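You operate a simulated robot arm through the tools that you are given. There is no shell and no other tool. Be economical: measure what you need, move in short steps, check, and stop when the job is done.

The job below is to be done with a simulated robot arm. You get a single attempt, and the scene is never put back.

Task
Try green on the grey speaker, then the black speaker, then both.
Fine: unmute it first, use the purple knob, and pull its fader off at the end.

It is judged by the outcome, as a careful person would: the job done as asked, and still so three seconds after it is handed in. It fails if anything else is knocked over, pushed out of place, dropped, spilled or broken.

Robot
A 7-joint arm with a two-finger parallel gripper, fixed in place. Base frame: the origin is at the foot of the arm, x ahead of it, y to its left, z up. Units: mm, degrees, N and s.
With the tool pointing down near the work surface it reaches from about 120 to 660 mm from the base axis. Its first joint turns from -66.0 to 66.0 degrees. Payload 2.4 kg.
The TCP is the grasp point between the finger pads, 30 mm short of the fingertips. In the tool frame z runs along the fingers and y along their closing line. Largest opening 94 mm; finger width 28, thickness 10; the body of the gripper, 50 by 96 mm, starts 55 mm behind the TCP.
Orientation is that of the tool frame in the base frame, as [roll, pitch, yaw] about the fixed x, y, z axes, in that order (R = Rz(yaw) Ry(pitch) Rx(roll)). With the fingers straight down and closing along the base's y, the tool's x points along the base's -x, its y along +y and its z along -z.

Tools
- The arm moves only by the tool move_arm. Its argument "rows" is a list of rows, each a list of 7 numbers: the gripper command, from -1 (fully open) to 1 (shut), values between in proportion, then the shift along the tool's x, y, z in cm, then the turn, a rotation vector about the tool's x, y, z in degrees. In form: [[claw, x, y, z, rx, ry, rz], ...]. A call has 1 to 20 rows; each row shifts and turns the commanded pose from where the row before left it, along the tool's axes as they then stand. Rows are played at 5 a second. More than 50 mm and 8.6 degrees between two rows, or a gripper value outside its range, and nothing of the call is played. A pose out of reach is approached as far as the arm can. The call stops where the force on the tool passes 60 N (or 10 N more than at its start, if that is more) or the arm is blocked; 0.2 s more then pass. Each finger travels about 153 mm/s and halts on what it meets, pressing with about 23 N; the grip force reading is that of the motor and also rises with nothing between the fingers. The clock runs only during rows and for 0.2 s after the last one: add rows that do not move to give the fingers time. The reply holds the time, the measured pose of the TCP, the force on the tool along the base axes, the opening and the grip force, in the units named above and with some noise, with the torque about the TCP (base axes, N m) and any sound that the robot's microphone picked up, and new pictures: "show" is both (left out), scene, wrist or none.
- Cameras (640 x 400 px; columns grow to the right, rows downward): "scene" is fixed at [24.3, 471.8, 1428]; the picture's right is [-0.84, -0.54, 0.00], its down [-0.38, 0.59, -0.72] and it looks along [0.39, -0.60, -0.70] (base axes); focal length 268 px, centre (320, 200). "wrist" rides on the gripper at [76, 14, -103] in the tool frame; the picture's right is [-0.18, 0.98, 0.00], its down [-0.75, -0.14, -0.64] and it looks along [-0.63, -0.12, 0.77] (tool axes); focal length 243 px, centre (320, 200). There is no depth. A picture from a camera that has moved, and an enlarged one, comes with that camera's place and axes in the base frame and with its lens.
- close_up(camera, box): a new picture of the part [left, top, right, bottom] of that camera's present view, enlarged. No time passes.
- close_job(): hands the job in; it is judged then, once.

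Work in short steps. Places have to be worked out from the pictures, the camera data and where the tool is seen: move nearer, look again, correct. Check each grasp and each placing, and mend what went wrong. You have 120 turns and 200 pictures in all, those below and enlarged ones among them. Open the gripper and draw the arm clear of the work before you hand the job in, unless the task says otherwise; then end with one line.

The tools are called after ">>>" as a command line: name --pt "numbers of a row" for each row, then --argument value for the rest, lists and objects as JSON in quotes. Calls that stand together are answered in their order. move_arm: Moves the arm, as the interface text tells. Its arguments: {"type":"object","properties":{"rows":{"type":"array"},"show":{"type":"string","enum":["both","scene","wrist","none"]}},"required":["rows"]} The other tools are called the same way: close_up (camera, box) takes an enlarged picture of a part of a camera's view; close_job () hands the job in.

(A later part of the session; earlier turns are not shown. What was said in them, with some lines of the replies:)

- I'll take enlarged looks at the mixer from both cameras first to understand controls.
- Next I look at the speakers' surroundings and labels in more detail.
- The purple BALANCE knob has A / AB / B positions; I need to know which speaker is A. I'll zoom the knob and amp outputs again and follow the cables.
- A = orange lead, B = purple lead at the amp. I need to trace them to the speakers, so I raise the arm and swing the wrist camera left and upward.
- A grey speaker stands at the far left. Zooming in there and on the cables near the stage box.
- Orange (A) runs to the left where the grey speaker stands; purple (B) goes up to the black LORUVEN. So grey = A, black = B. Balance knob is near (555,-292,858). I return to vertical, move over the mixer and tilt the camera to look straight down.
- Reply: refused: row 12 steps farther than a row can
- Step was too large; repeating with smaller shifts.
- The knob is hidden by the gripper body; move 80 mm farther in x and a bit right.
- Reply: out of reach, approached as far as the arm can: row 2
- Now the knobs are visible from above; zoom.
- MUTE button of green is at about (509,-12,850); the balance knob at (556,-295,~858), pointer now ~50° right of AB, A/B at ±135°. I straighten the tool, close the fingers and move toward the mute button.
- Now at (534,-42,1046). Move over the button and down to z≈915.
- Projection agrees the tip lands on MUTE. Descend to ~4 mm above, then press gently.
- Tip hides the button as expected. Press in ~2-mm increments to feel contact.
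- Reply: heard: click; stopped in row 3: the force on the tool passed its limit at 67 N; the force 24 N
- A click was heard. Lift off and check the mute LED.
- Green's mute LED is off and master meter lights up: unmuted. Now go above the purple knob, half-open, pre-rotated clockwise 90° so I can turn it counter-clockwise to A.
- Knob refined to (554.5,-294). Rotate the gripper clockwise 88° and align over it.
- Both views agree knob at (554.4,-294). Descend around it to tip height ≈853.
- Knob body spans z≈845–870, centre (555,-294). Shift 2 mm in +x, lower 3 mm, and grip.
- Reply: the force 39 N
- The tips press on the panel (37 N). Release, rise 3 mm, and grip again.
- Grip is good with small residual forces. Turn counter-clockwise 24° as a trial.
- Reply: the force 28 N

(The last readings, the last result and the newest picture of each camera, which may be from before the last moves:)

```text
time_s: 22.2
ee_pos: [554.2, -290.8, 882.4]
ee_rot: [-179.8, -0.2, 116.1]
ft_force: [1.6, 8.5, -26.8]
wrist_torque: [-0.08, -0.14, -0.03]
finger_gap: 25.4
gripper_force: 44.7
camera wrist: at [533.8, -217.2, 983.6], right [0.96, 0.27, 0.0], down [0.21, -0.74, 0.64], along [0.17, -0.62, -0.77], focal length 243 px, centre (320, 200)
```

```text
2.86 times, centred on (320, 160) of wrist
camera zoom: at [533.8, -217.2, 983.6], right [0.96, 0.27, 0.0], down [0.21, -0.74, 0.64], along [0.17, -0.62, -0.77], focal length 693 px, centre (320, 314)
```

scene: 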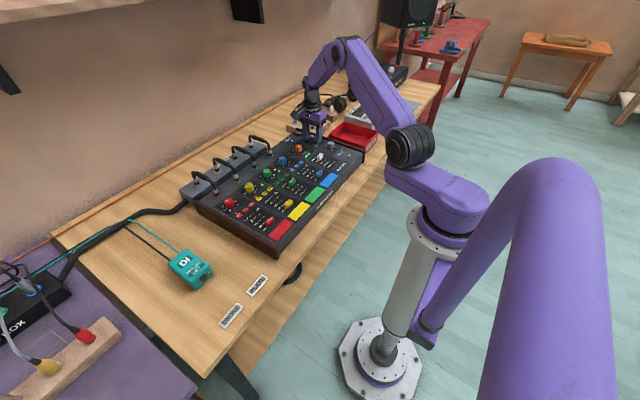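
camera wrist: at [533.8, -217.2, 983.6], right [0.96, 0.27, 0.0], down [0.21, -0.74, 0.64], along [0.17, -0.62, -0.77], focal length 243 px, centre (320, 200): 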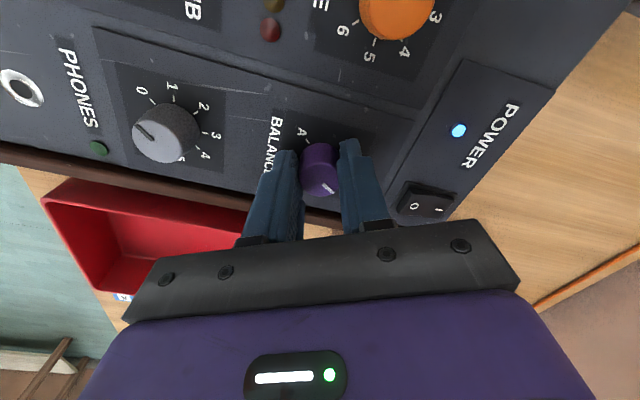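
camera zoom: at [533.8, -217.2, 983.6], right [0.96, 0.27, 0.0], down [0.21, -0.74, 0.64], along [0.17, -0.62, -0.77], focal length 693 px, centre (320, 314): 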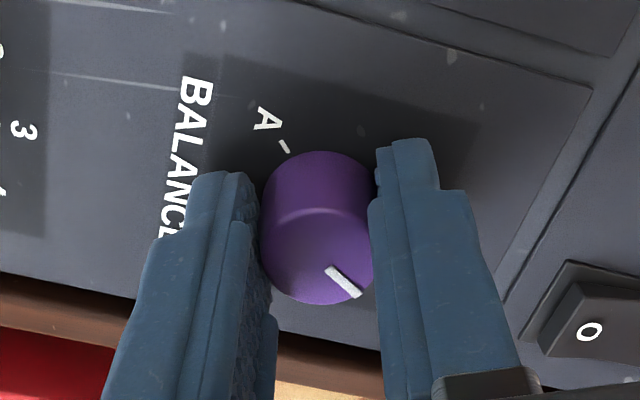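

The knob turns with the gripper. I ease down 1.5 mm to relieve the upward pull and turn another 104° CCW.

>>> move_arm --pt "1 0 0 0.15 0 0 0" --pt "1 0 0 0 0 0 -8" --pt "1 0 0 0 0 0 -8" --pt "1 0 0 0 0 0 -8" --pt "1 0 0 0 0 0 -8" --pt "1 0 0 0 0 0 -8" --pt "1 0 0 0 0 0 -8" --pt "1 0 0 0 0 0 -8" --pt "1 0 0 0 0 0 -8" --pt "1 0 0 0 0 0 -8" --pt "1 0 0 0 0 0 -8" --pt "1 0 0 0 0 0 -8" --pt "1 0 0 0 0 0 -8" --pt "1 0 0 0 0 0 -8" --pt "1 0 0 0 0 0 0" --show "wrist"

>>> close_up --camera "wrist" --box '[240, 90, 400, 230]'

```text
time_s: 25.4
ee_pos: [553.8, -294.2, 884.0]
ee_rot: [-180.0, -0.2, -140.0]
ft_force: [-13.6, -3.2, -15.5]
wrist_torque: [-0.51, 0.92, 0.02]
finger_gap: 25.4
gripper_force: 44.9
camera wrist: at [486.3, -331.9, 983.8], right [-0.49, 0.87, 0.0], down [0.67, 0.38, 0.64], along [0.56, 0.31, -0.77], focal length 243 px, centre (320, 200)
```

wrist: 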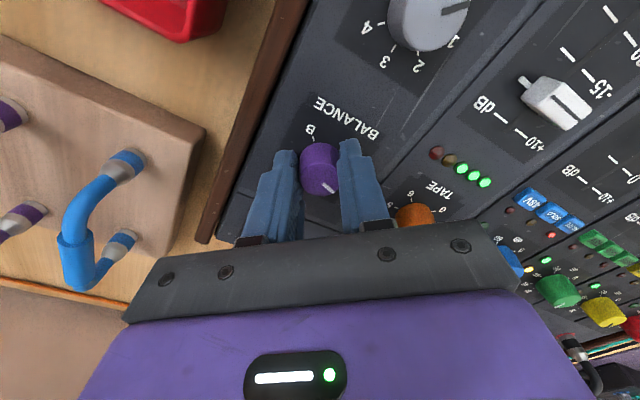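

```text
2.86 times, centred on (320, 160) of wrist
camera zoom: at [486.3, -331.9, 983.8], right [-0.49, 0.87, 0.0], down [0.67, 0.38, 0.64], along [0.56, 0.31, -0.77], focal length 693 px, centre (320, 314)
```

zoom: 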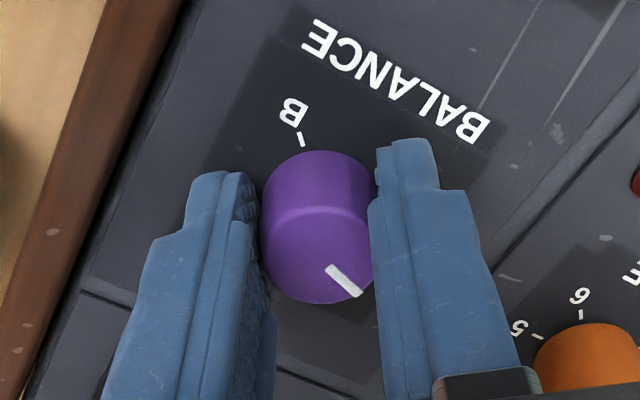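

Pointer is at about 66° CCW from AB; A is at 135°. Continue 64° CCW.

>>> move_arm --pt "1 0 0 0 0 0 -8" --pt "1 0 0 0 0 0 -8" --pt "1 0 0 0 0 0 -8" --pt "1 0 0 0 0 0 -8" --pt "1 0 0 0 0 0 -8" --pt "1 0 0 0 0 0 -8" --pt "1 0 0 0 0 0 -8" --pt "1 0 0 0 0 0 -8" --pt "1 0 0 0 0 0 0" --show "wrist"

>>> close_up --camera "wrist" --box '[240, 90, 400, 230]'

```text
time_s: 27.4
ee_pos: [555.2, -295.1, 882.0]
ee_rot: [-180.0, -0.2, -75.9]
ft_force: [-7.8, -12.8, -20.6]
wrist_torque: [-0.57, 0.11, -0.27]
finger_gap: 25.5
gripper_force: 44.5
camera wrist: at [559.5, -371.4, 983.9], right [-1.0, -0.06, 0.0], down [-0.05, 0.77, 0.64], along [-0.04, 0.64, -0.77], focal length 243 px, centre (320, 200)
```

wrist: 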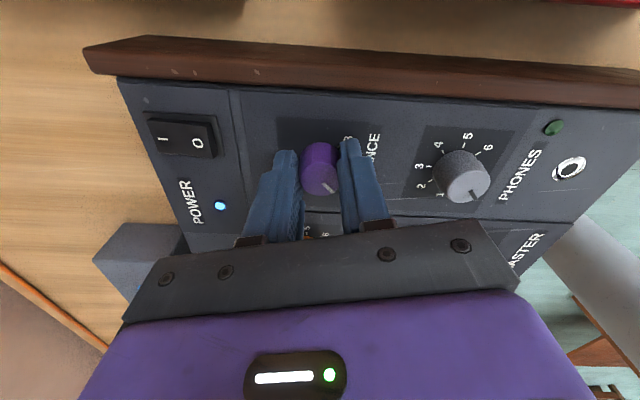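

```text
2.86 times, centred on (320, 160) of wrist
camera zoom: at [559.5, -371.4, 983.9], right [-1.0, -0.06, 0.0], down [-0.05, 0.77, 0.64], along [-0.04, 0.64, -0.77], focal length 693 px, centre (320, 314)
```

zoom: 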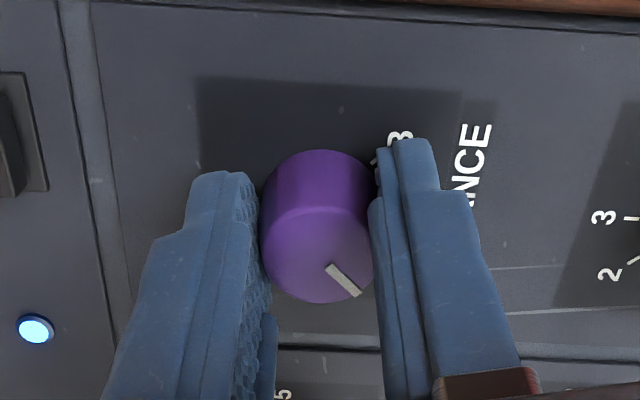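

Pointer ≈132°, torque about z beginning to show (−0.27), perhaps the end stop. Turn 4° more and read the torque, then release and look.

>>> move_arm --pt "1 0 0 0 0 0 -2" --pt "1 0 0 0 0 0 -2" --pt "1 0 0 0 0 0 0" --show "none"

```text
time_s: 28.2
ee_pos: [555.1, -292.7, 881.9]
ee_rot: [180.0, -0.2, -72.0]
ft_force: [-9.2, -11.0, -16.8]
wrist_torque: [-0.08, 0.25, -0.22]
finger_gap: 25.4
gripper_force: 44.9
```

Torque stays ~−0.22: it's at the stop. Release, rise and look.

>>> move_arm --pt "0 0 0 0 0 0 0" --pt "0 0 0 0 0 0 0" --pt "0 0 0 -4 0 0 0" --pt "0 0 0 -4 0 0 0" --pt "0 0 0 0 0 0 0" --show "wrist"

>>> close_up --camera "wrist" --box '[260, 60, 400, 160]'

>>> close_up --camera "scene" --box '[260, 100, 370, 180]'

```text
time_s: 29.4
ee_pos: [556.0, -293.9, 958.2]
ee_rot: [180.0, -0.2, -72.0]
ft_force: [-0.1, 0.1, 0.4]
wrist_torque: [0.01, -0.02, -0.02]
finger_gap: 47.0
gripper_force: 0.1
camera wrist: at [565.0, -369.9, 1061.2], right [-0.99, -0.13, 0.0], down [-0.1, 0.76, 0.64], along [-0.08, 0.63, -0.77], focal length 243 px, centre (320, 200)
```

wrist: 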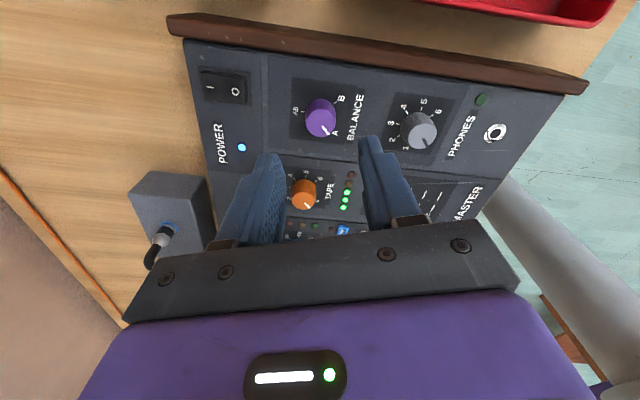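

```text
4.00 times, centred on (330, 110) of wrist
camera zoom: at [565.0, -369.9, 1061.2], right [-0.99, -0.13, 0.0], down [-0.1, 0.76, 0.64], along [-0.08, 0.63, -0.77], focal length 970 px, centre (280, 560)
```

zoom: 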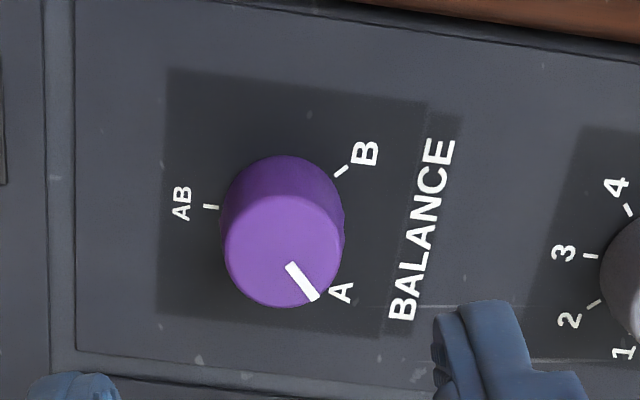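

```text
5.00 times, centred on (315, 140) of scene
camera zoom: at [24.3, 471.8, 1428.0], right [-0.84, -0.54, 0.0], down [-0.38, 0.59, -0.72], along [0.39, -0.6, -0.7], focal length 1341 px, centre (345, 500)
```

zoom: 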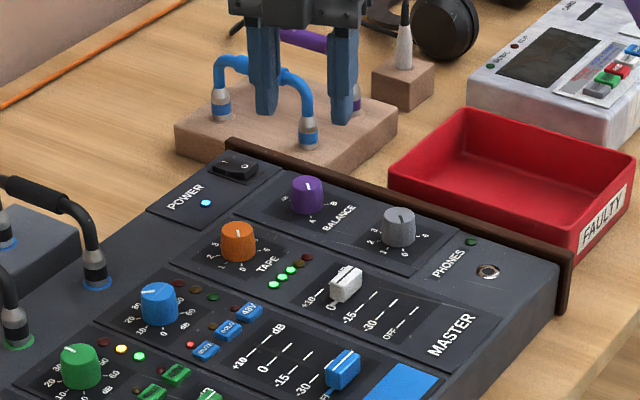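

The pointer sits at A (131° measured, at the stop). Green now plays on the grey speaker; descend, grip again and begin the clockwise turn to B.

>>> move_arm --pt "0 0 0 0 0 0 0" --pt "0 0 0 0 0 0 0" --pt "0 0 0 0 0 0 0" --pt "0 0 0 0 0 0 0" --pt "0 0 0 0 0 0 0" --pt "0 -0.1 0.1 3.5 0 0 0" --pt "0 0 0 3.0 0 0 0" --pt "0 0 0 0.85 0 0 0" --pt "0 0 0 0 0 0 0" --pt "1 0 0 0 0 0 0" --pt "1 0 0 0 0 0 0" --pt "1 0 0 0 0 0 0" --show "none"

```text
time_s: 32.0
ee_pos: [553.4, -291.4, 887.7]
ee_rot: [-179.9, -0.3, -71.9]
ft_force: [6.6, -1.0, -6.3]
wrist_torque: [-0.29, -0.34, 0.02]
finger_gap: 24.8
gripper_force: 45.1
```

Good grip (24.8 mm). Turn clockwise 152°.

>>> move_arm --pt "1 0 0 0 0 0 8" --pt "1 0 0 0 0 0 8" --pt "1 0 0 0 0 0 8" --pt "1 0 0 0 0 0 8" --pt "1 0 0 0 0 0 8" --pt "1 0 0 0 0 0 8" --pt "1 0 0 0 0 0 8" --pt "1 0 0 0 0 0 8" --pt "1 0 0 0 0 0 8" --pt "1 0 0 0 0 0 8" --pt "1 0 0 0 0 0 8" --pt "1 0 0 0 0 0 8" --pt "1 0 0 0 0 0 8" --pt "1 0 0 0 0 0 8" --pt "1 0 0 0 0 0 8" --pt "1 0 0 0 0 0 8" --pt "1 0 0 0 0 0 8" --pt "1 0 0 0 0 0 8" --pt "1 0 0 0 0 0 8" --pt "1 0 0 0 0 0 0" --show "wrist"

>>> close_up --camera "wrist" --box '[240, 90, 400, 230]'

```text
time_s: 36.2
ee_pos: [555.7, -293.0, 888.8]
ee_rot: [-179.9, 0.3, 135.9]
ft_force: [15.3, -8.2, -20.0]
wrist_torque: [-0.03, -0.24, -0.02]
finger_gap: 24.3
gripper_force: 45.0
camera wrist: at [509.4, -229.3, 989.9], right [0.82, 0.58, 0.0], down [0.44, -0.62, 0.65], along [0.37, -0.53, -0.76], focal length 243 px, centre (320, 200)
```

wrist: 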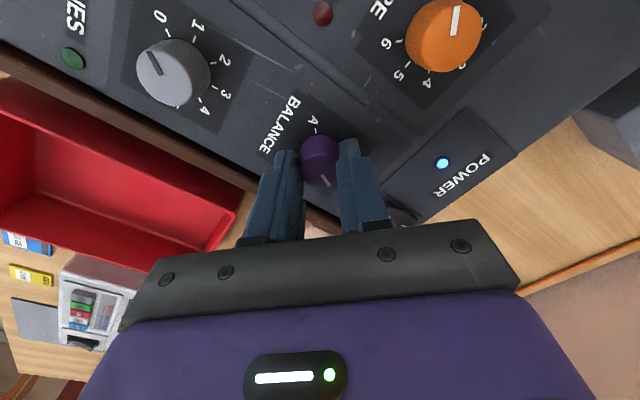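

```text
2.86 times, centred on (320, 160) of wrist
camera zoom: at [509.4, -229.3, 989.9], right [0.82, 0.58, 0.0], down [0.44, -0.62, 0.65], along [0.37, -0.53, -0.76], focal length 693 px, centre (320, 314)
```

zoom: 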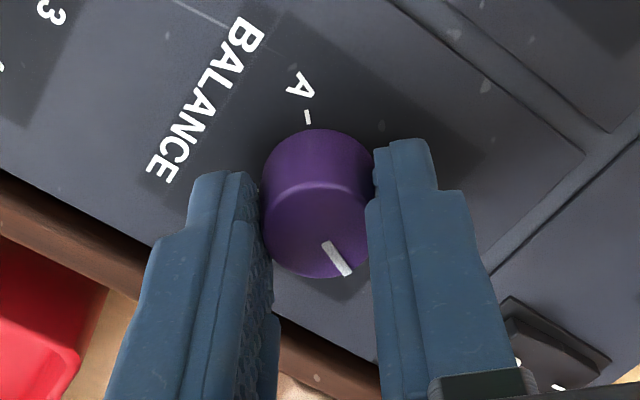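

Pointer ≈ −28°, needs ~107° more. The grip creeps up the tapered knob, so I release, lower 4 mm, regrip, and turn 48° further.

>>> move_arm --pt "0.2 0 0 0 0 0 0" --pt "0.2 0 0 0.4 0 0 0" --pt "0.2 0 0 0 0 0 0" --pt "1 0 0 0 0 0 0" --pt "1 0 0 0 0 0 0" --pt "1 0 0 0 0 0 0" --pt "1 0 0 0 0 0 8" --pt "1 0 0 0 0 0 8" --pt "1 0 0 0 0 0 8" --pt "1 0 0 0 0 0 8" --pt "1 0 0 0 0 0 8" --pt "1 0 0 0 0 0 8" --pt "1 0 0 0 0 0 0" --show "none"

```text
time_s: 39.0
ee_pos: [554.6, -292.3, 885.7]
ee_rot: [179.9, 0.2, 87.9]
ft_force: [4.5, 2.0, -1.6]
wrist_torque: [-0.17, -0.16, -0.03]
finger_gap: 24.7
gripper_force: 45.1
```

Good. Try continuing clockwise another 40° from here (wrist limit permitting).

>>> move_arm --pt "1 0 0 0 0 0 8" --pt "1 0 0 0 0 0 8" --pt "1 0 0 0 0 0 8" --pt "1 0 0 0 0 0 8" --pt "1 0 0 0 0 0 8" --pt "1 0 0 0 0 0 0" --show "wrist"

>>> close_up --camera "wrist" --box '[240, 90, 400, 230]'

```text
time_s: 40.4
ee_pos: [555.8, -292.7, 885.4]
ee_rot: [179.6, 0.1, 47.9]
ft_force: [13.5, 0.8, 2.5]
wrist_torque: [-0.63, 0.17, -0.03]
finger_gap: 24.6
gripper_force: 45.1
camera wrist: at [616.4, -244.8, 986.7], right [0.61, -0.8, 0.01], down [-0.61, -0.46, 0.64], along [-0.51, -0.39, -0.77], focal length 243 px, centre (320, 200)
```

wrist: 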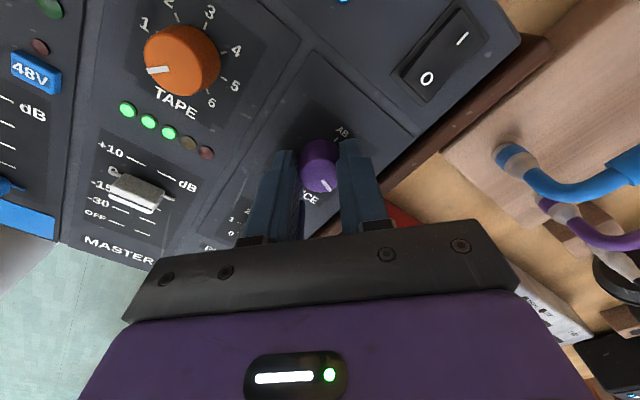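

```text
2.86 times, centred on (320, 160) of wrist
camera zoom: at [616.4, -244.8, 986.7], right [0.61, -0.8, 0.01], down [-0.61, -0.46, 0.64], along [-0.51, -0.39, -0.77], focal length 693 px, centre (320, 314)
```

zoom: 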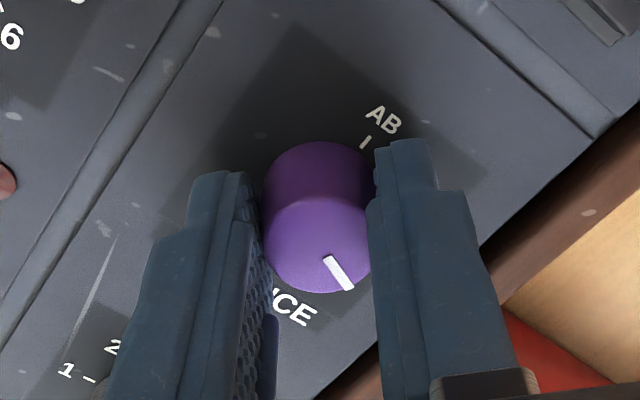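

Pointer ≈ −116°. Continue 24° to the B stop.

>>> move_arm --pt "1 0 0 0 0 0 6" --pt "1 0 0 0 0 0 6" --pt "1 0 0 0 0 0 6" --pt "1 0 0 0 0 0 4" --pt "1 0 0 0 0 0 0" --show "wrist"

>>> close_up --camera "wrist" --box '[240, 90, 400, 230]'

```text
time_s: 41.6
ee_pos: [554.9, -293.0, 884.7]
ee_rot: [179.7, -0.1, 25.8]
ft_force: [18.0, -2.5, 1.2]
wrist_torque: [-0.41, 0.06, -0.04]
finger_gap: 24.8
gripper_force: 44.4
camera wrist: at [629.7, -271.6, 986.9], right [0.26, -0.96, 0.01], down [-0.74, -0.2, 0.64], along [-0.62, -0.17, -0.77], focal length 243 px, centre (320, 200)
```

wrist: 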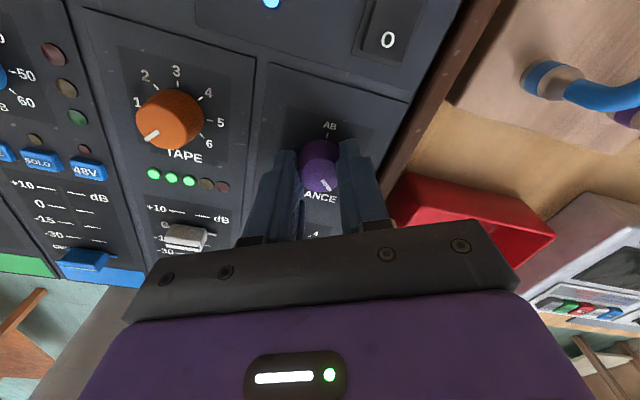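

```text
2.86 times, centred on (320, 160) of wrist
camera zoom: at [629.7, -271.6, 986.9], right [0.26, -0.96, 0.01], down [-0.74, -0.2, 0.64], along [-0.62, -0.17, -0.77], focal length 693 px, centre (320, 314)
```

zoom: 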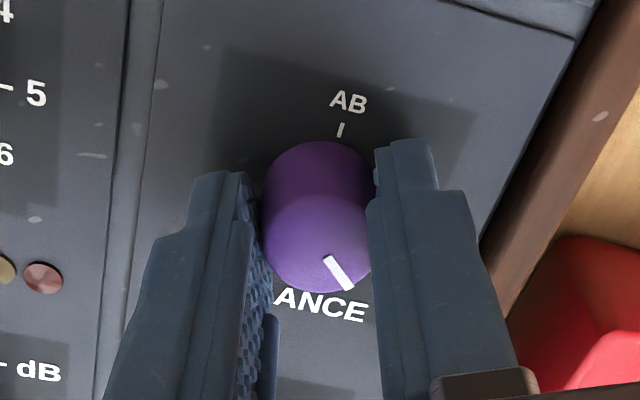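

Computed pointer ≈ −135° but no stop torque yet; turn 4° more to feel for the stop.

>>> move_arm --pt "1 0 0 0 0 0 2" --pt "1 0 0 0 0 0 2" --pt "1 0 0 0 0 0 0" --show "none"

```text
time_s: 42.4
ee_pos: [555.7, -291.5, 885.6]
ee_rot: [179.6, -0.1, 22.0]
ft_force: [18.7, -2.0, -0.2]
wrist_torque: [-0.35, -0.11, 0.62]
finger_gap: 24.8
gripper_force: 45.1
```

Torque 0.62: B stop reached. Release, rise, and check.

>>> move_arm --pt "0 0 0 0 0 0 0" --pt "0 0 0 0 0 0 0" --pt "0 0 0 -4 0 0 0" --pt "0 0 0 -4 0 0 0" --pt "0 0 0 0 0 0 0" --show "wrist"

>>> close_up --camera "wrist" --box '[260, 60, 400, 160]'

```text
time_s: 43.6
ee_pos: [554.3, -291.5, 962.6]
ee_rot: [179.8, 0.0, 22.1]
ft_force: [-0.3, -0.1, -0.8]
wrist_torque: [0.02, 0.01, -0.02]
finger_gap: 47.0
gripper_force: 0.1
camera wrist: at [629.8, -276.3, 1064.4], right [0.2, -0.98, 0.0], down [-0.75, -0.15, 0.64], along [-0.63, -0.13, -0.77], focal length 243 px, centre (320, 200)
```

wrist: 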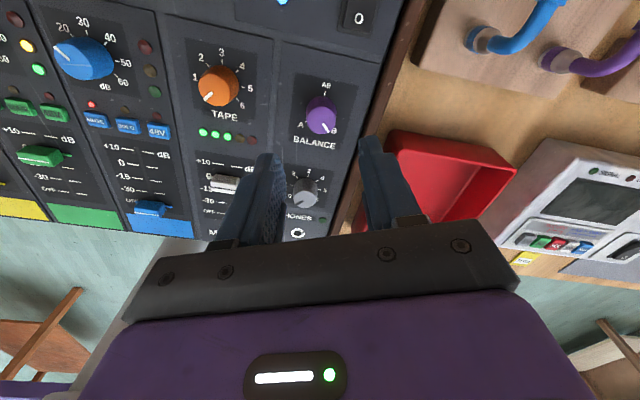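

```text
4.00 times, centred on (330, 110) of wrist
camera zoom: at [629.8, -276.3, 1064.4], right [0.2, -0.98, 0.0], down [-0.75, -0.15, 0.64], along [-0.63, -0.13, -0.77], focal length 970 px, centre (280, 560)
```

zoom: 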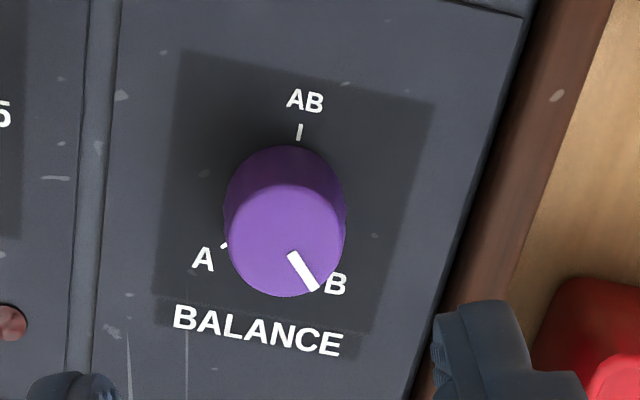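

At B (black speaker). After a short dwell, descend, grip and turn 128° CCW toward AB.

>>> move_arm --pt "0 0 0 0 0 0 0" --pt "0 0 0 0 0 0 0" --pt "0 0 0 0 0 0 0" --pt "0 0 0 0 0 0 0" --pt "0 0 0 0 0 0 0" --pt "0 0 0 3.5 0 0 0" --pt "0 0 0 3.0 0 0 0" --pt "0 0 0 1.2 0 0 0" --pt "0 0 0 0 0 0 0" --pt "1 0 0 0 0 0 0" --pt "1 0 0 0 0 0 0" --pt "1 0 0 0 0 0 0" --show "none"

>>> move_arm --pt "1 0 0 0 0 0 -8" --pt "1 0 0 0 0 0 -8" --pt "1 0 0 0 0 0 -8" --pt "1 0 0 0 0 0 -8" --pt "1 0 0 0 0 0 -8" --pt "1 0 0 0 0 0 -8" --pt "1 0 0 0 0 0 -8" --pt "1 0 0 0 0 0 -8" --pt "1 0 0 0 0 0 -8" --pt "1 0 0 0 0 0 -8" --pt "1 0 0 0 0 0 -8" --pt "1 0 0 0 0 0 -8" --pt "1 0 0 0 0 0 -8" --pt "1 0 0 0 0 0 -8" --pt "1 0 0 0 0 0 -8" --pt "1 0 0 0 0 0 -8" --pt "1 0 0 0 0 0 0" --show "wrist"

>>> close_up --camera "wrist" --box '[240, 90, 400, 230]'

```text
time_s: 46.2
ee_pos: [555.1, -292.7, 888.2]
ee_rot: [179.7, 0.1, 22.0]
ft_force: [6.7, -5.9, -8.4]
wrist_torque: [-0.13, -0.35, 0.07]
finger_gap: 25.0
gripper_force: 45.1
```

```text
time_s: 49.8
ee_pos: [555.1, -293.0, 888.2]
ee_rot: [-179.9, 0.3, 150.1]
ft_force: [11.4, -15.3, -14.7]
wrist_torque: [-0.6, -0.56, -0.02]
finger_gap: 24.5
gripper_force: 45.2
camera wrist: at [495.5, -242.4, 988.8], right [0.65, 0.76, 0.0], down [0.58, -0.49, 0.65], along [0.49, -0.42, -0.76], focal length 243 px, centre (320, 200)
```

wrist: 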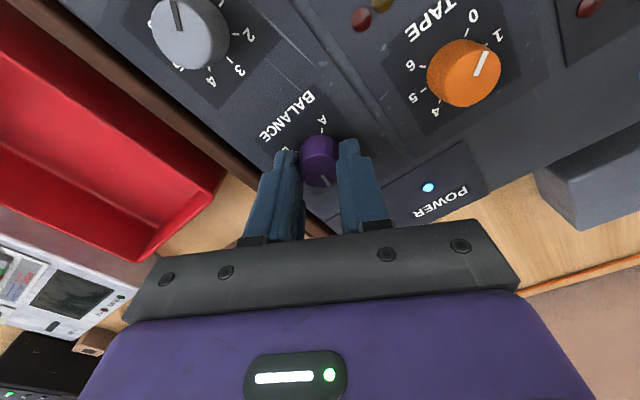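

```text
2.86 times, centred on (320, 160) of wrist
camera zoom: at [495.5, -242.4, 988.8], right [0.65, 0.76, 0.0], down [0.58, -0.49, 0.65], along [0.49, -0.42, -0.76], focal length 693 px, centre (320, 314)
```

zoom: 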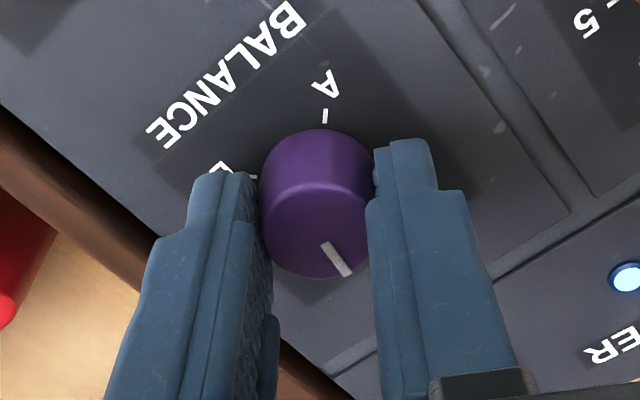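

Pointer ≈ −8°. Turn 8° more, release and check from above.

>>> move_arm --pt "1 0 0 0 0 0 -4" --pt "1 0 0 0 0 0 -4" --pt "1 0 0 0 0 0 0" --pt "0 0 0 0 0 0 0" --pt "0 0 0 0 0 0 0" --pt "0 0 0 -4 0 0 0" --pt "0 0 0 -4 0 0 0" --pt "0 0 0 0 0 0 0" --show "wrist"

>>> close_up --camera "wrist" --box '[260, 60, 400, 160]'

```text
time_s: 51.6
ee_pos: [555.2, -291.8, 969.5]
ee_rot: [-179.9, 0.2, 158.0]
ft_force: [-0.6, -0.5, -0.4]
wrist_torque: [-0.02, -0.03, 0.01]
finger_gap: 47.0
gripper_force: 0.1
camera wrist: at [489.5, -250.4, 1069.8], right [0.54, 0.84, 0.0], down [0.65, -0.41, 0.64], along [0.54, -0.35, -0.77], focal length 243 px, centre (320, 200)
```

wrist: 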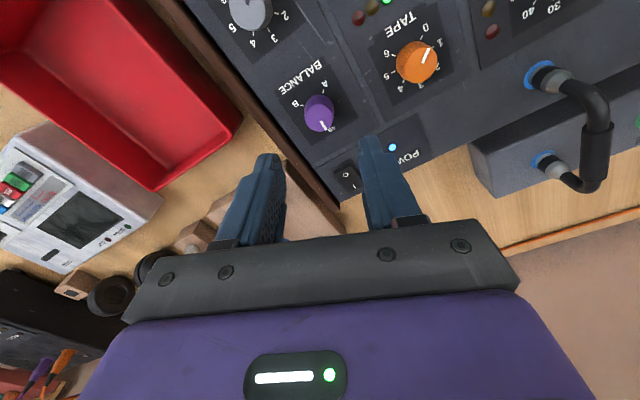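

```text
4.00 times, centred on (330, 110) of wrist
camera zoom: at [489.5, -250.4, 1069.8], right [0.54, 0.84, 0.0], down [0.65, -0.41, 0.64], along [0.54, -0.35, -0.77], focal length 970 px, centre (280, 560)
```

zoom: 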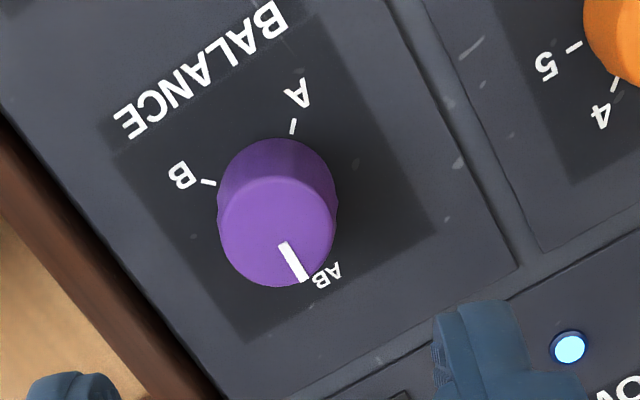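

Pointer is ~5° short of AB (toward B). Fine-tune with one more 5.5° nudge CCW.

>>> move_arm --pt "0 0 0 4.0 0 0 0" --pt "0 0 0 3.5 0 0 0" --pt "0 0 0 0.5 0 0 0" --pt "0 0 0 0 0 0 0" --pt "1 0 0 0 0 0 0" --pt "1 0 0 0 0 0 0" --pt "1 0 0 0 0 0 0" --pt "1 0 0 0 0 0 -3" --pt "1 0 0 0 0 0 -2.5" --pt "1 0 0 0 0 0 0" --pt "0 0 0 0 0 0 0" --pt "0 0 0 0 0 0 0" --pt "0 0 0 -4 0 0 0" --pt "0 0 0 -4 0 0 0" --pt "0 0 0 0 0 0 0" --show "wrist"

>>> close_up --camera "wrist" --box '[260, 60, 400, 160]'

```text
time_s: 54.8
ee_pos: [556.1, -293.5, 969.5]
ee_rot: [-179.8, 0.0, 163.6]
ft_force: [-0.7, 0.2, -0.7]
wrist_torque: [0.02, -0.02, 0.03]
finger_gap: 46.8
gripper_force: 0.1
camera wrist: at [486.4, -257.4, 1070.9], right [0.46, 0.89, 0.0], down [0.68, -0.35, 0.64], along [0.57, -0.29, -0.77], focal length 243 px, centre (320, 200)
```

wrist: 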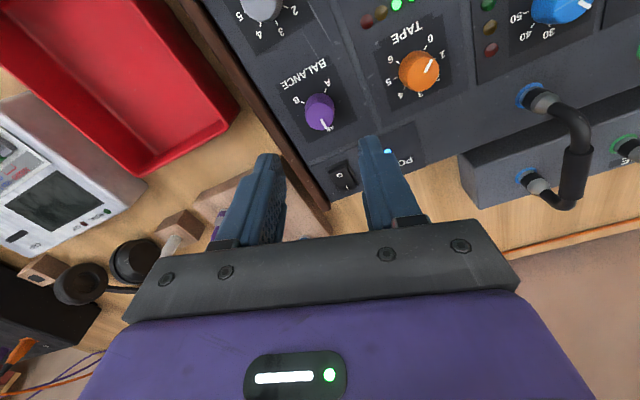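

```text
4.00 times, centred on (330, 110) of wrist
camera zoom: at [486.4, -257.4, 1070.9], right [0.46, 0.89, 0.0], down [0.68, -0.35, 0.64], along [0.57, -0.29, -0.77], focal length 970 px, centre (280, 560)
```

zoom: 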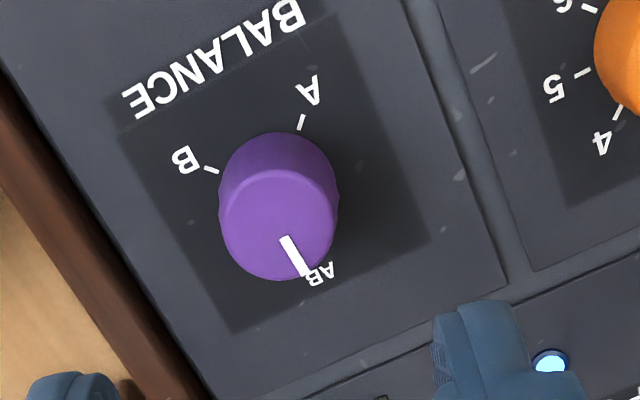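

Pointer is now exactly on AB: both speakers. Next the green fader: cap near (466,-40,~860), OFF near x≈411. Rotate the gripper so it closes along x and move above the cap.

>>> move_arm --pt "0 0 0 0 0 0 8.18" --pt "0 0 0 0 0 0 8.18" --pt "0 0 0 0 0 0 8.18" --pt "0 0 0 0 0 0 8.18" --pt "0 0 0 0 0 0 8.18" --pt "0 0 0 0 0 0 8.18" --pt "0 0 0 0 0 0 8.18" --pt "0 0 0 0 0 0 8.18" --pt "0 0 0 0 0 0 8.18" --pt "0 4.2 -1.5 0 0 0 0" --pt "0 4.2 -1.5 0 0 0 0" --pt "0 4.2 -1.5 0 0 0 0" --pt "0 4.2 -1.5 0 0 0 0" --pt "0 4.2 -1.5 0 0 0 0" --pt "0 4.2 -1.5 0 0 0 0" --pt "0 0 0 0 0 0 0" --show "both"

>>> close_up --camera "wrist" --box '[240, 30, 440, 230]'

>>> close_up --camera "scene" --box '[240, 130, 340, 220]'

```text
time_s: 58.2
ee_pos: [465.5, -38.7, 969.1]
ee_rot: [179.9, 0.3, 89.9]
ft_force: [-0.4, -0.8, -0.2]
wrist_torque: [-0.01, -0.04, 0.0]
finger_gap: 47.1
gripper_force: 0.0
camera wrist: at [479.5, 38.7, 1070.0], right [0.98, -0.19, 0.0], down [-0.14, -0.75, 0.64], along [-0.12, -0.63, -0.76], focal length 243 px, centre (320, 200)
```

scene: 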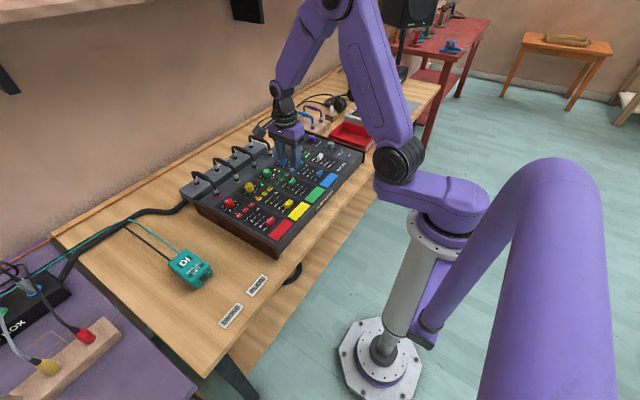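
wrist: 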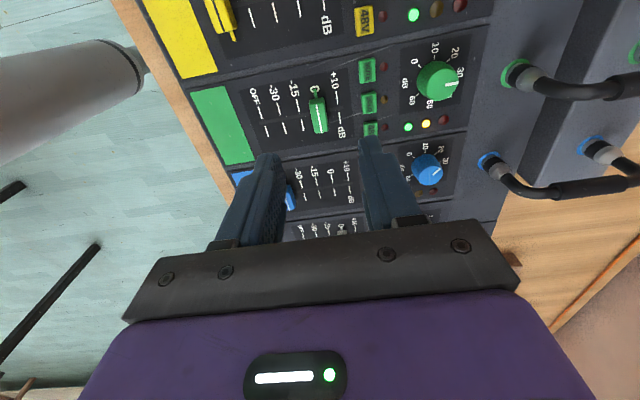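

```text
2.00 times, centred on (340, 130) of wrist
camera zoom: at [479.5, 38.7, 1070.0], right [0.98, -0.19, 0.0], down [-0.14, -0.75, 0.64], along [-0.12, -0.63, -0.76], focal length 485 px, centre (280, 340)
```

zoom: 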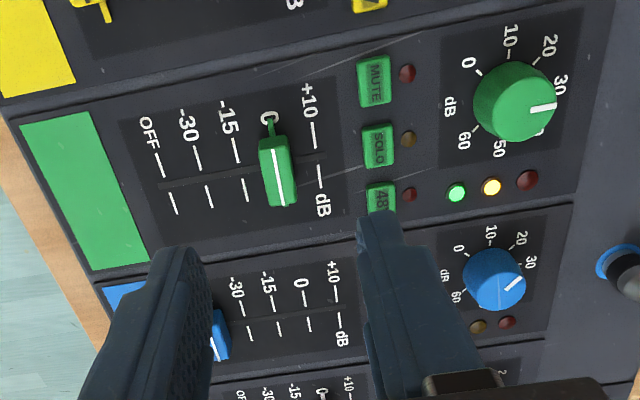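

```text
4.44 times, centred on (290, 175) of scene
camera zoom: at [24.3, 471.8, 1428.0], right [-0.84, -0.54, 0.0], down [-0.38, 0.59, -0.72], along [0.39, -0.6, -0.7], focal length 1192 px, centre (453, 311)
```

zoom: 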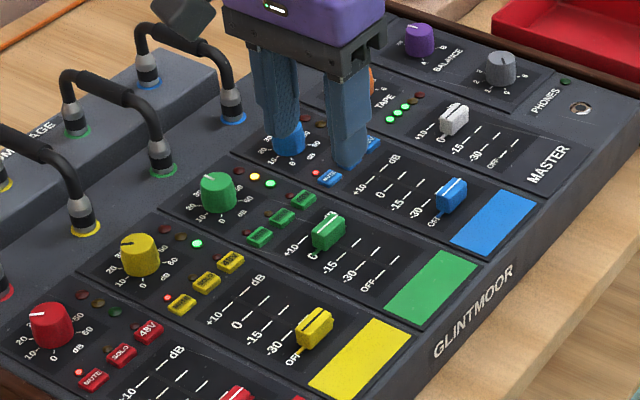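

Cap centred at (463,-40), at 0; OFF 57 mm toward −x (x≈406). Descend straddling the cap.

>>> move_arm --pt "0.2 -0.14 -0.25 3.5 0 0 0" --pt "0.2 0 0 3.5 0 0 0" --pt "0.2 0 0 1.0 0 0 0" --pt "0.2 0 0 0 0 0 0" --show "wrist"

>>> close_up --camera "wrist" --box '[220, 90, 420, 230]'

>>> close_up --camera "scene" --box '[240, 130, 340, 220]'

```text
time_s: 59.2
ee_pos: [464.7, -39.7, 888.8]
ee_rot: [180.0, 0.2, 89.9]
ft_force: [0.3, -1.2, 0.5]
wrist_torque: [-0.02, 0.02, -0.01]
finger_gap: 37.7
gripper_force: 0.0
camera wrist: at [477.9, 36.4, 989.2], right [0.98, -0.19, 0.0], down [-0.14, -0.75, 0.64], along [-0.12, -0.63, -0.76], focal length 243 px, centre (320, 200)
```

wrist: 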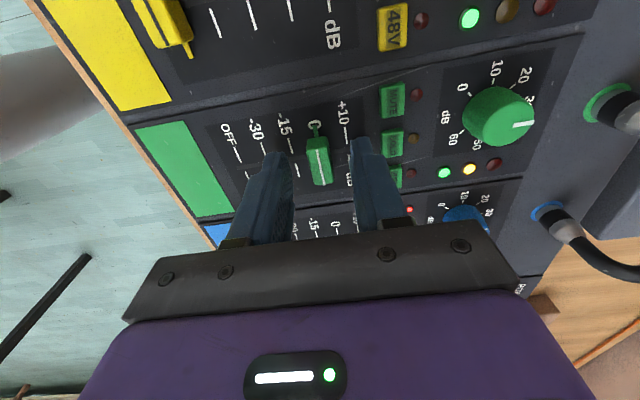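

```text
2.86 times, centred on (320, 160) of wrist
camera zoom: at [477.9, 36.4, 989.2], right [0.98, -0.19, 0.0], down [-0.14, -0.75, 0.64], along [-0.12, -0.63, -0.76], focal length 693 px, centre (320, 314)
```

zoom: 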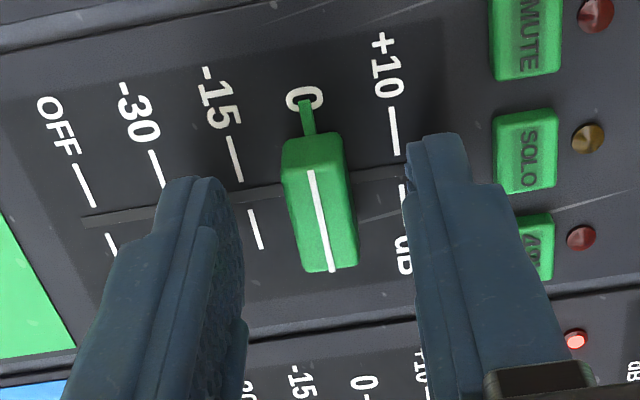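

```text
4.44 times, centred on (290, 175) of scene
camera zoom: at [24.3, 471.8, 1428.0], right [-0.84, -0.54, 0.0], down [-0.38, 0.59, -0.72], along [0.39, -0.6, -0.7], focal length 1192 px, centre (453, 311)
```

zoom: 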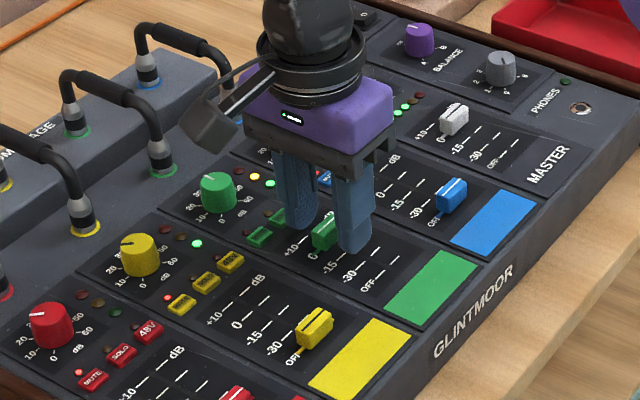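

Well centred. Lower 4 mm and grip the cap.

>>> move_arm --pt "0.2 0 0 0.4 0 0 0" --pt "1 0 0 0 0 0 0" --pt "1 0 0 0 0 0 0" --pt "1 0 0 0 0 0 0" --show "wrist"

>>> close_up --camera "wrist" --box '[220, 90, 420, 230]'

```text
time_s: 60.2
ee_pos: [464.4, -41.4, 884.7]
ee_rot: [179.8, 0.1, 89.9]
ft_force: [1.1, 1.0, -0.9]
wrist_torque: [-0.23, 0.04, 0.23]
finger_gap: 12.9
gripper_force: 45.6
camera wrist: at [477.2, 35.7, 985.2], right [0.98, -0.19, 0.0], down [-0.14, -0.75, 0.64], along [-0.12, -0.63, -0.76], focal length 243 px, centre (320, 200)
```

wrist: 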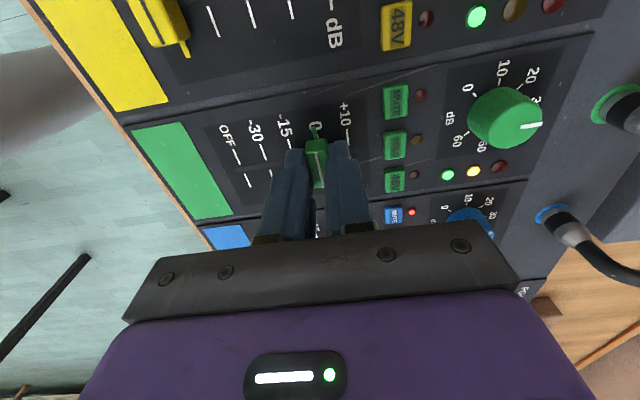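

```text
2.86 times, centred on (320, 160) of wrist
camera zoom: at [477.2, 35.7, 985.2], right [0.98, -0.19, 0.0], down [-0.14, -0.75, 0.64], along [-0.12, -0.63, -0.76], focal length 693 px, centre (320, 314)
```

zoom: 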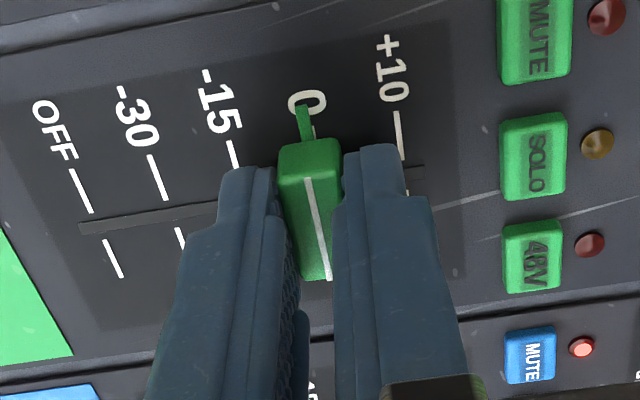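

Gripped (12.9 mm). Drag toward −x: 50 mm in 1-cm steps.

>>> move_arm --pt "1 0 -1 0 0 0 0" --pt "1 0 -1 0 0 0 0" --pt "1 0 -1 0 0 0 0" --pt "1 0 -1 0 0 0 0" --pt "1 0 -1 0 0 0 0" --pt "1 0 0 0 0 0 0" --show "wrist"

>>> close_up --camera "wrist" --box '[220, 90, 420, 230]'

```text
time_s: 61.6
ee_pos: [412.3, -40.8, 882.4]
ee_rot: [179.9, 0.2, 90.0]
ft_force: [0.3, 15.2, 39.6]
wrist_torque: [0.46, 0.18, 0.07]
finger_gap: 13.0
gripper_force: 45.3
camera wrist: at [425.7, 35.5, 984.7], right [0.98, -0.18, 0.0], down [-0.14, -0.75, 0.64], along [-0.12, -0.63, -0.76], focal length 243 px, centre (320, 200)
```

wrist: 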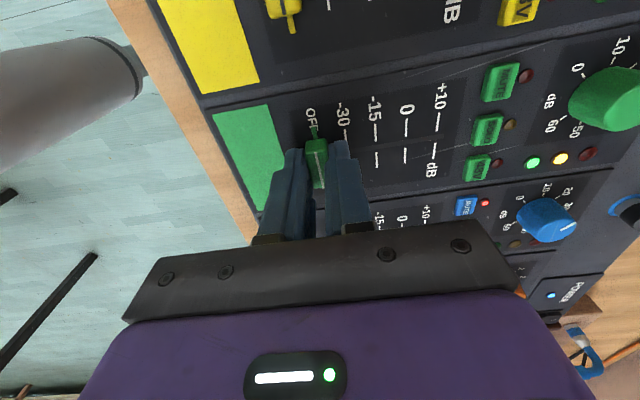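

```text
2.86 times, centred on (320, 160) of wrist
camera zoom: at [425.7, 35.5, 984.7], right [0.98, -0.18, 0.0], down [-0.14, -0.75, 0.64], along [-0.12, -0.63, -0.76], focal length 693 px, centre (320, 314)
```

zoom: 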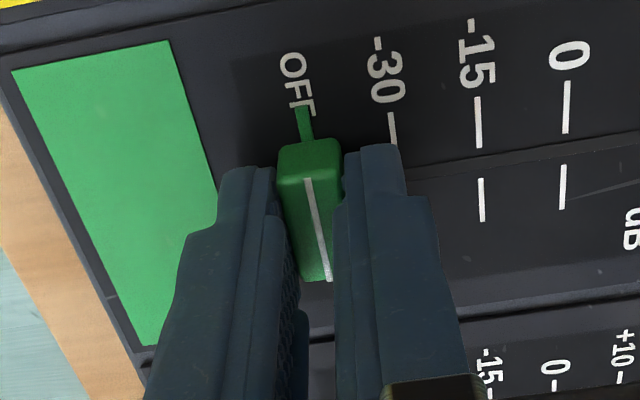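

Nearly at OFF. Ease up 1.5 mm (40 N upward load) and drag on until it stops.

>>> move_arm --pt "1 0 0 -0.15 0 0 0" --pt "1 0 -0.3 0 0 0 0" --pt "1 0 -0.3 0 0 0 0" --pt "1 0 -0.2 0 0 0 0" --pt "1 0 0 0 0 0 0" --show "wrist"

>>> close_up --camera "wrist" --box '[220, 90, 420, 230]'

```text
time_s: 62.6
ee_pos: [412.0, -42.4, 886.0]
ee_rot: [178.7, 0.4, 90.0]
ft_force: [11.3, 3.1, -18.0]
wrist_torque: [0.02, 0.33, -0.09]
finger_gap: 12.9
gripper_force: 45.1
stopped in row 5: the force on the tool passed its limit at 60 N (the readings are from after the stop); the commanded pose is now the measured one
camera wrist: at [422.9, 35.2, 985.9], right [0.98, -0.18, 0.02], down [-0.16, -0.75, 0.64], along [-0.1, -0.64, -0.76], focal length 243 px, centre (320, 200)
```

wrist: 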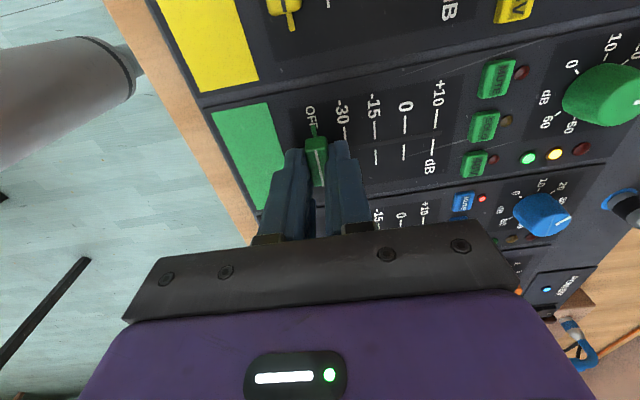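

```text
2.86 times, centred on (320, 160) of wrist
camera zoom: at [422.9, 35.2, 985.9], right [0.98, -0.18, 0.02], down [-0.16, -0.75, 0.64], along [-0.1, -0.64, -0.76], focal length 693 px, centre (320, 314)
```

zoom: 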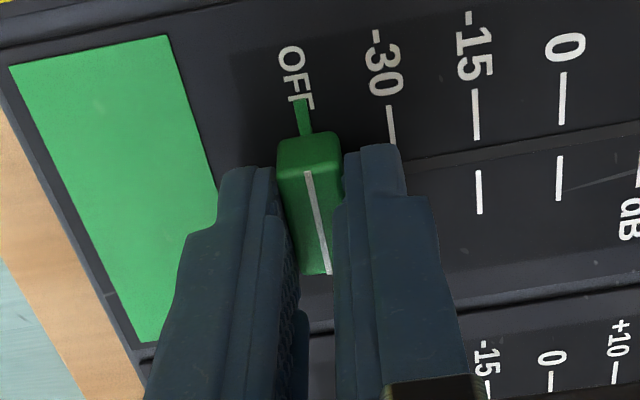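

End stop hit at 60 N. Release, rise and verify.

>>> move_arm --pt "0.4 0 0 0 0 0 0" --pt "0.2 0 0 0 0 0 0" --pt "0.2 0 0 0 0 0 0" --pt "0.2 0 0 -4 0 0 0" --pt "0.2 0 0 -4 0 0 0" --pt "0.2 0 0 -4 0 0 0" --pt "0 0 0 0 0 0 0"

>>> close_up --camera "wrist" --box '[240, 30, 440, 170]'

>>> close_up --camera "scene" --box '[240, 120, 360, 230]'

```text
time_s: 64.2
ee_pos: [408.8, -40.6, 1004.4]
ee_rot: [178.8, 0.4, 90.0]
ft_force: [0.2, -0.1, 0.8]
wrist_torque: [0.02, 0.0, -0.04]
finger_gap: 47.0
gripper_force: 0.0
camera wrist: at [420.3, 37.0, 1105.1], right [0.98, -0.18, 0.02], down [-0.15, -0.75, 0.64], along [-0.1, -0.64, -0.76], focal length 243 px, centre (320, 200)
```

scene: 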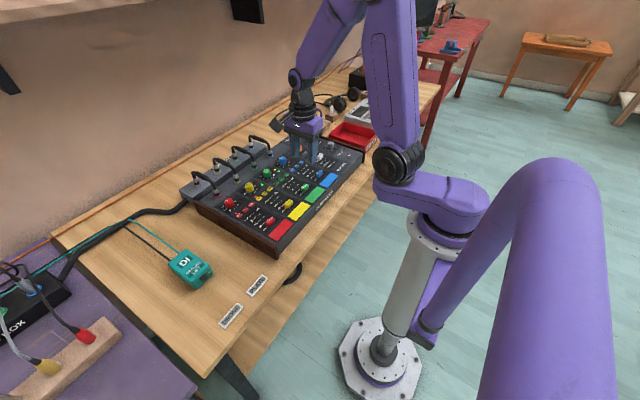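
wrist: 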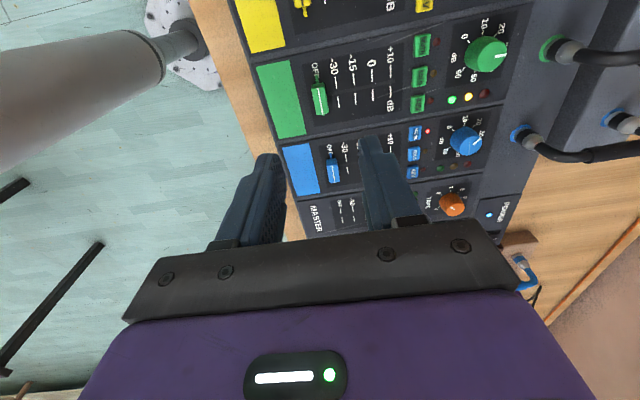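

```text
2.86 times, centred on (340, 100) of wrist
camera zoom: at [420.3, 37.0, 1105.1], right [0.98, -0.18, 0.02], down [-0.15, -0.75, 0.64], along [-0.1, -0.64, -0.76], focal length 693 px, centre (263, 486)
```

zoom: 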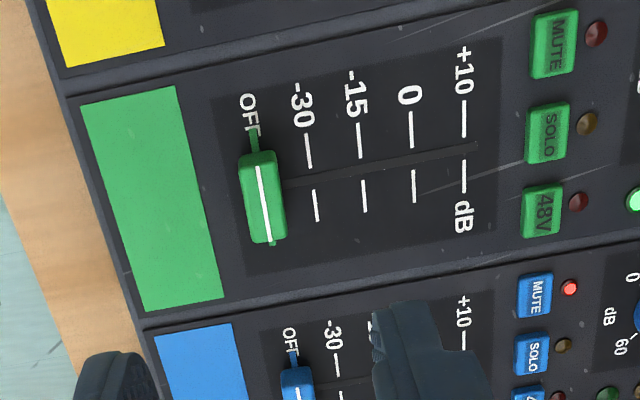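

```text
3.64 times, centred on (300, 175) of scene
camera zoom: at [24.3, 471.8, 1428.0], right [-0.84, -0.54, 0.0], down [-0.38, 0.59, -0.72], along [0.39, -0.6, -0.7], focal length 975 px, centre (393, 291)
```

zoom: 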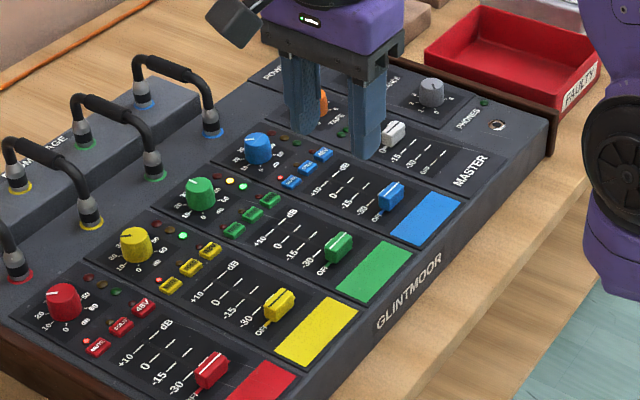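

Green fader is at OFF, mute LED off. Draw the arm clear, open, and make a final check.

>>> move_arm --pt "-0.5 0 0 -4 0 0 0" --pt "-1 0 0 -4 0 0 0" --pt "-1 0 0 -4 0 0 0" --pt "-1 0 -4 0 0 0 0" --pt "-1 0 -4 0 0 0 0" --pt "-1 0 0 0 0 0 0" --pt "-1 0 0 0 0 0 0"

>>> close_up --camera "scene" --box '[240, 120, 360, 230]'

```text
time_s: 65.8
ee_pos: [323.1, -39.7, 1125.7]
ee_rot: [178.7, 0.4, 90.0]
ft_force: [0.0, -0.3, -0.7]
wrist_torque: [0.02, -0.04, -0.01]
finger_gap: 93.9
gripper_force: 0.0
camera wrist: at [335.6, 36.8, 1226.4], right [0.98, -0.18, 0.02], down [-0.15, -0.75, 0.64], along [-0.1, -0.64, -0.76], focal length 243 px, centre (320, 200)
```

scene: 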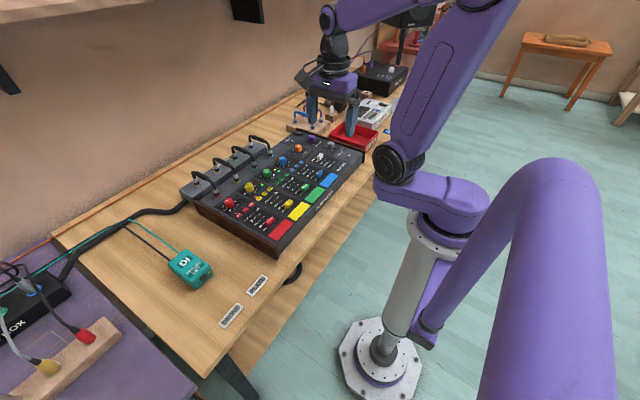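
wrist: 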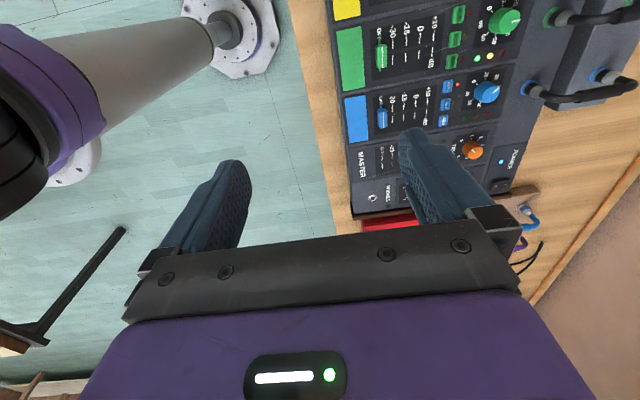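

```text
3.64 times, centred on (300, 175) of scene
camera zoom: at [24.3, 471.8, 1428.0], right [-0.84, -0.54, 0.0], down [-0.38, 0.59, -0.72], along [0.39, -0.6, -0.7], focal length 975 px, centre (393, 291)
```

zoom: 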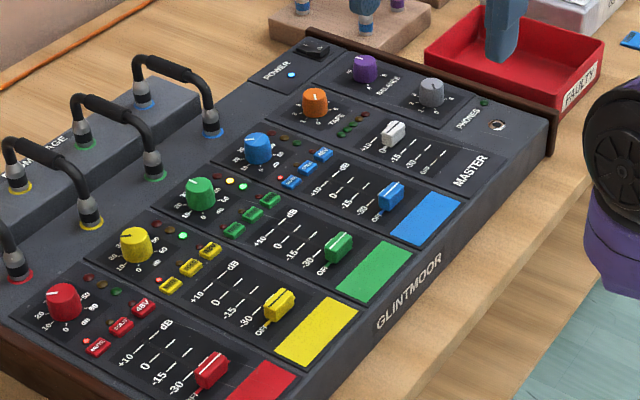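

The master meter is dark, the green fader is at OFF, the knob is at AB, everything else is undisturbed and the arm is clear, so I'm handing the job in.

>>> close_job

```text
The job is handed in.
```

I unmuted green and turned the purple knob to A (grey speaker), then B (black speaker), then AB (both), and pulled green's fader to OFF; A and B come from tracing the amp leads, as I couldn't hear which speaker played.
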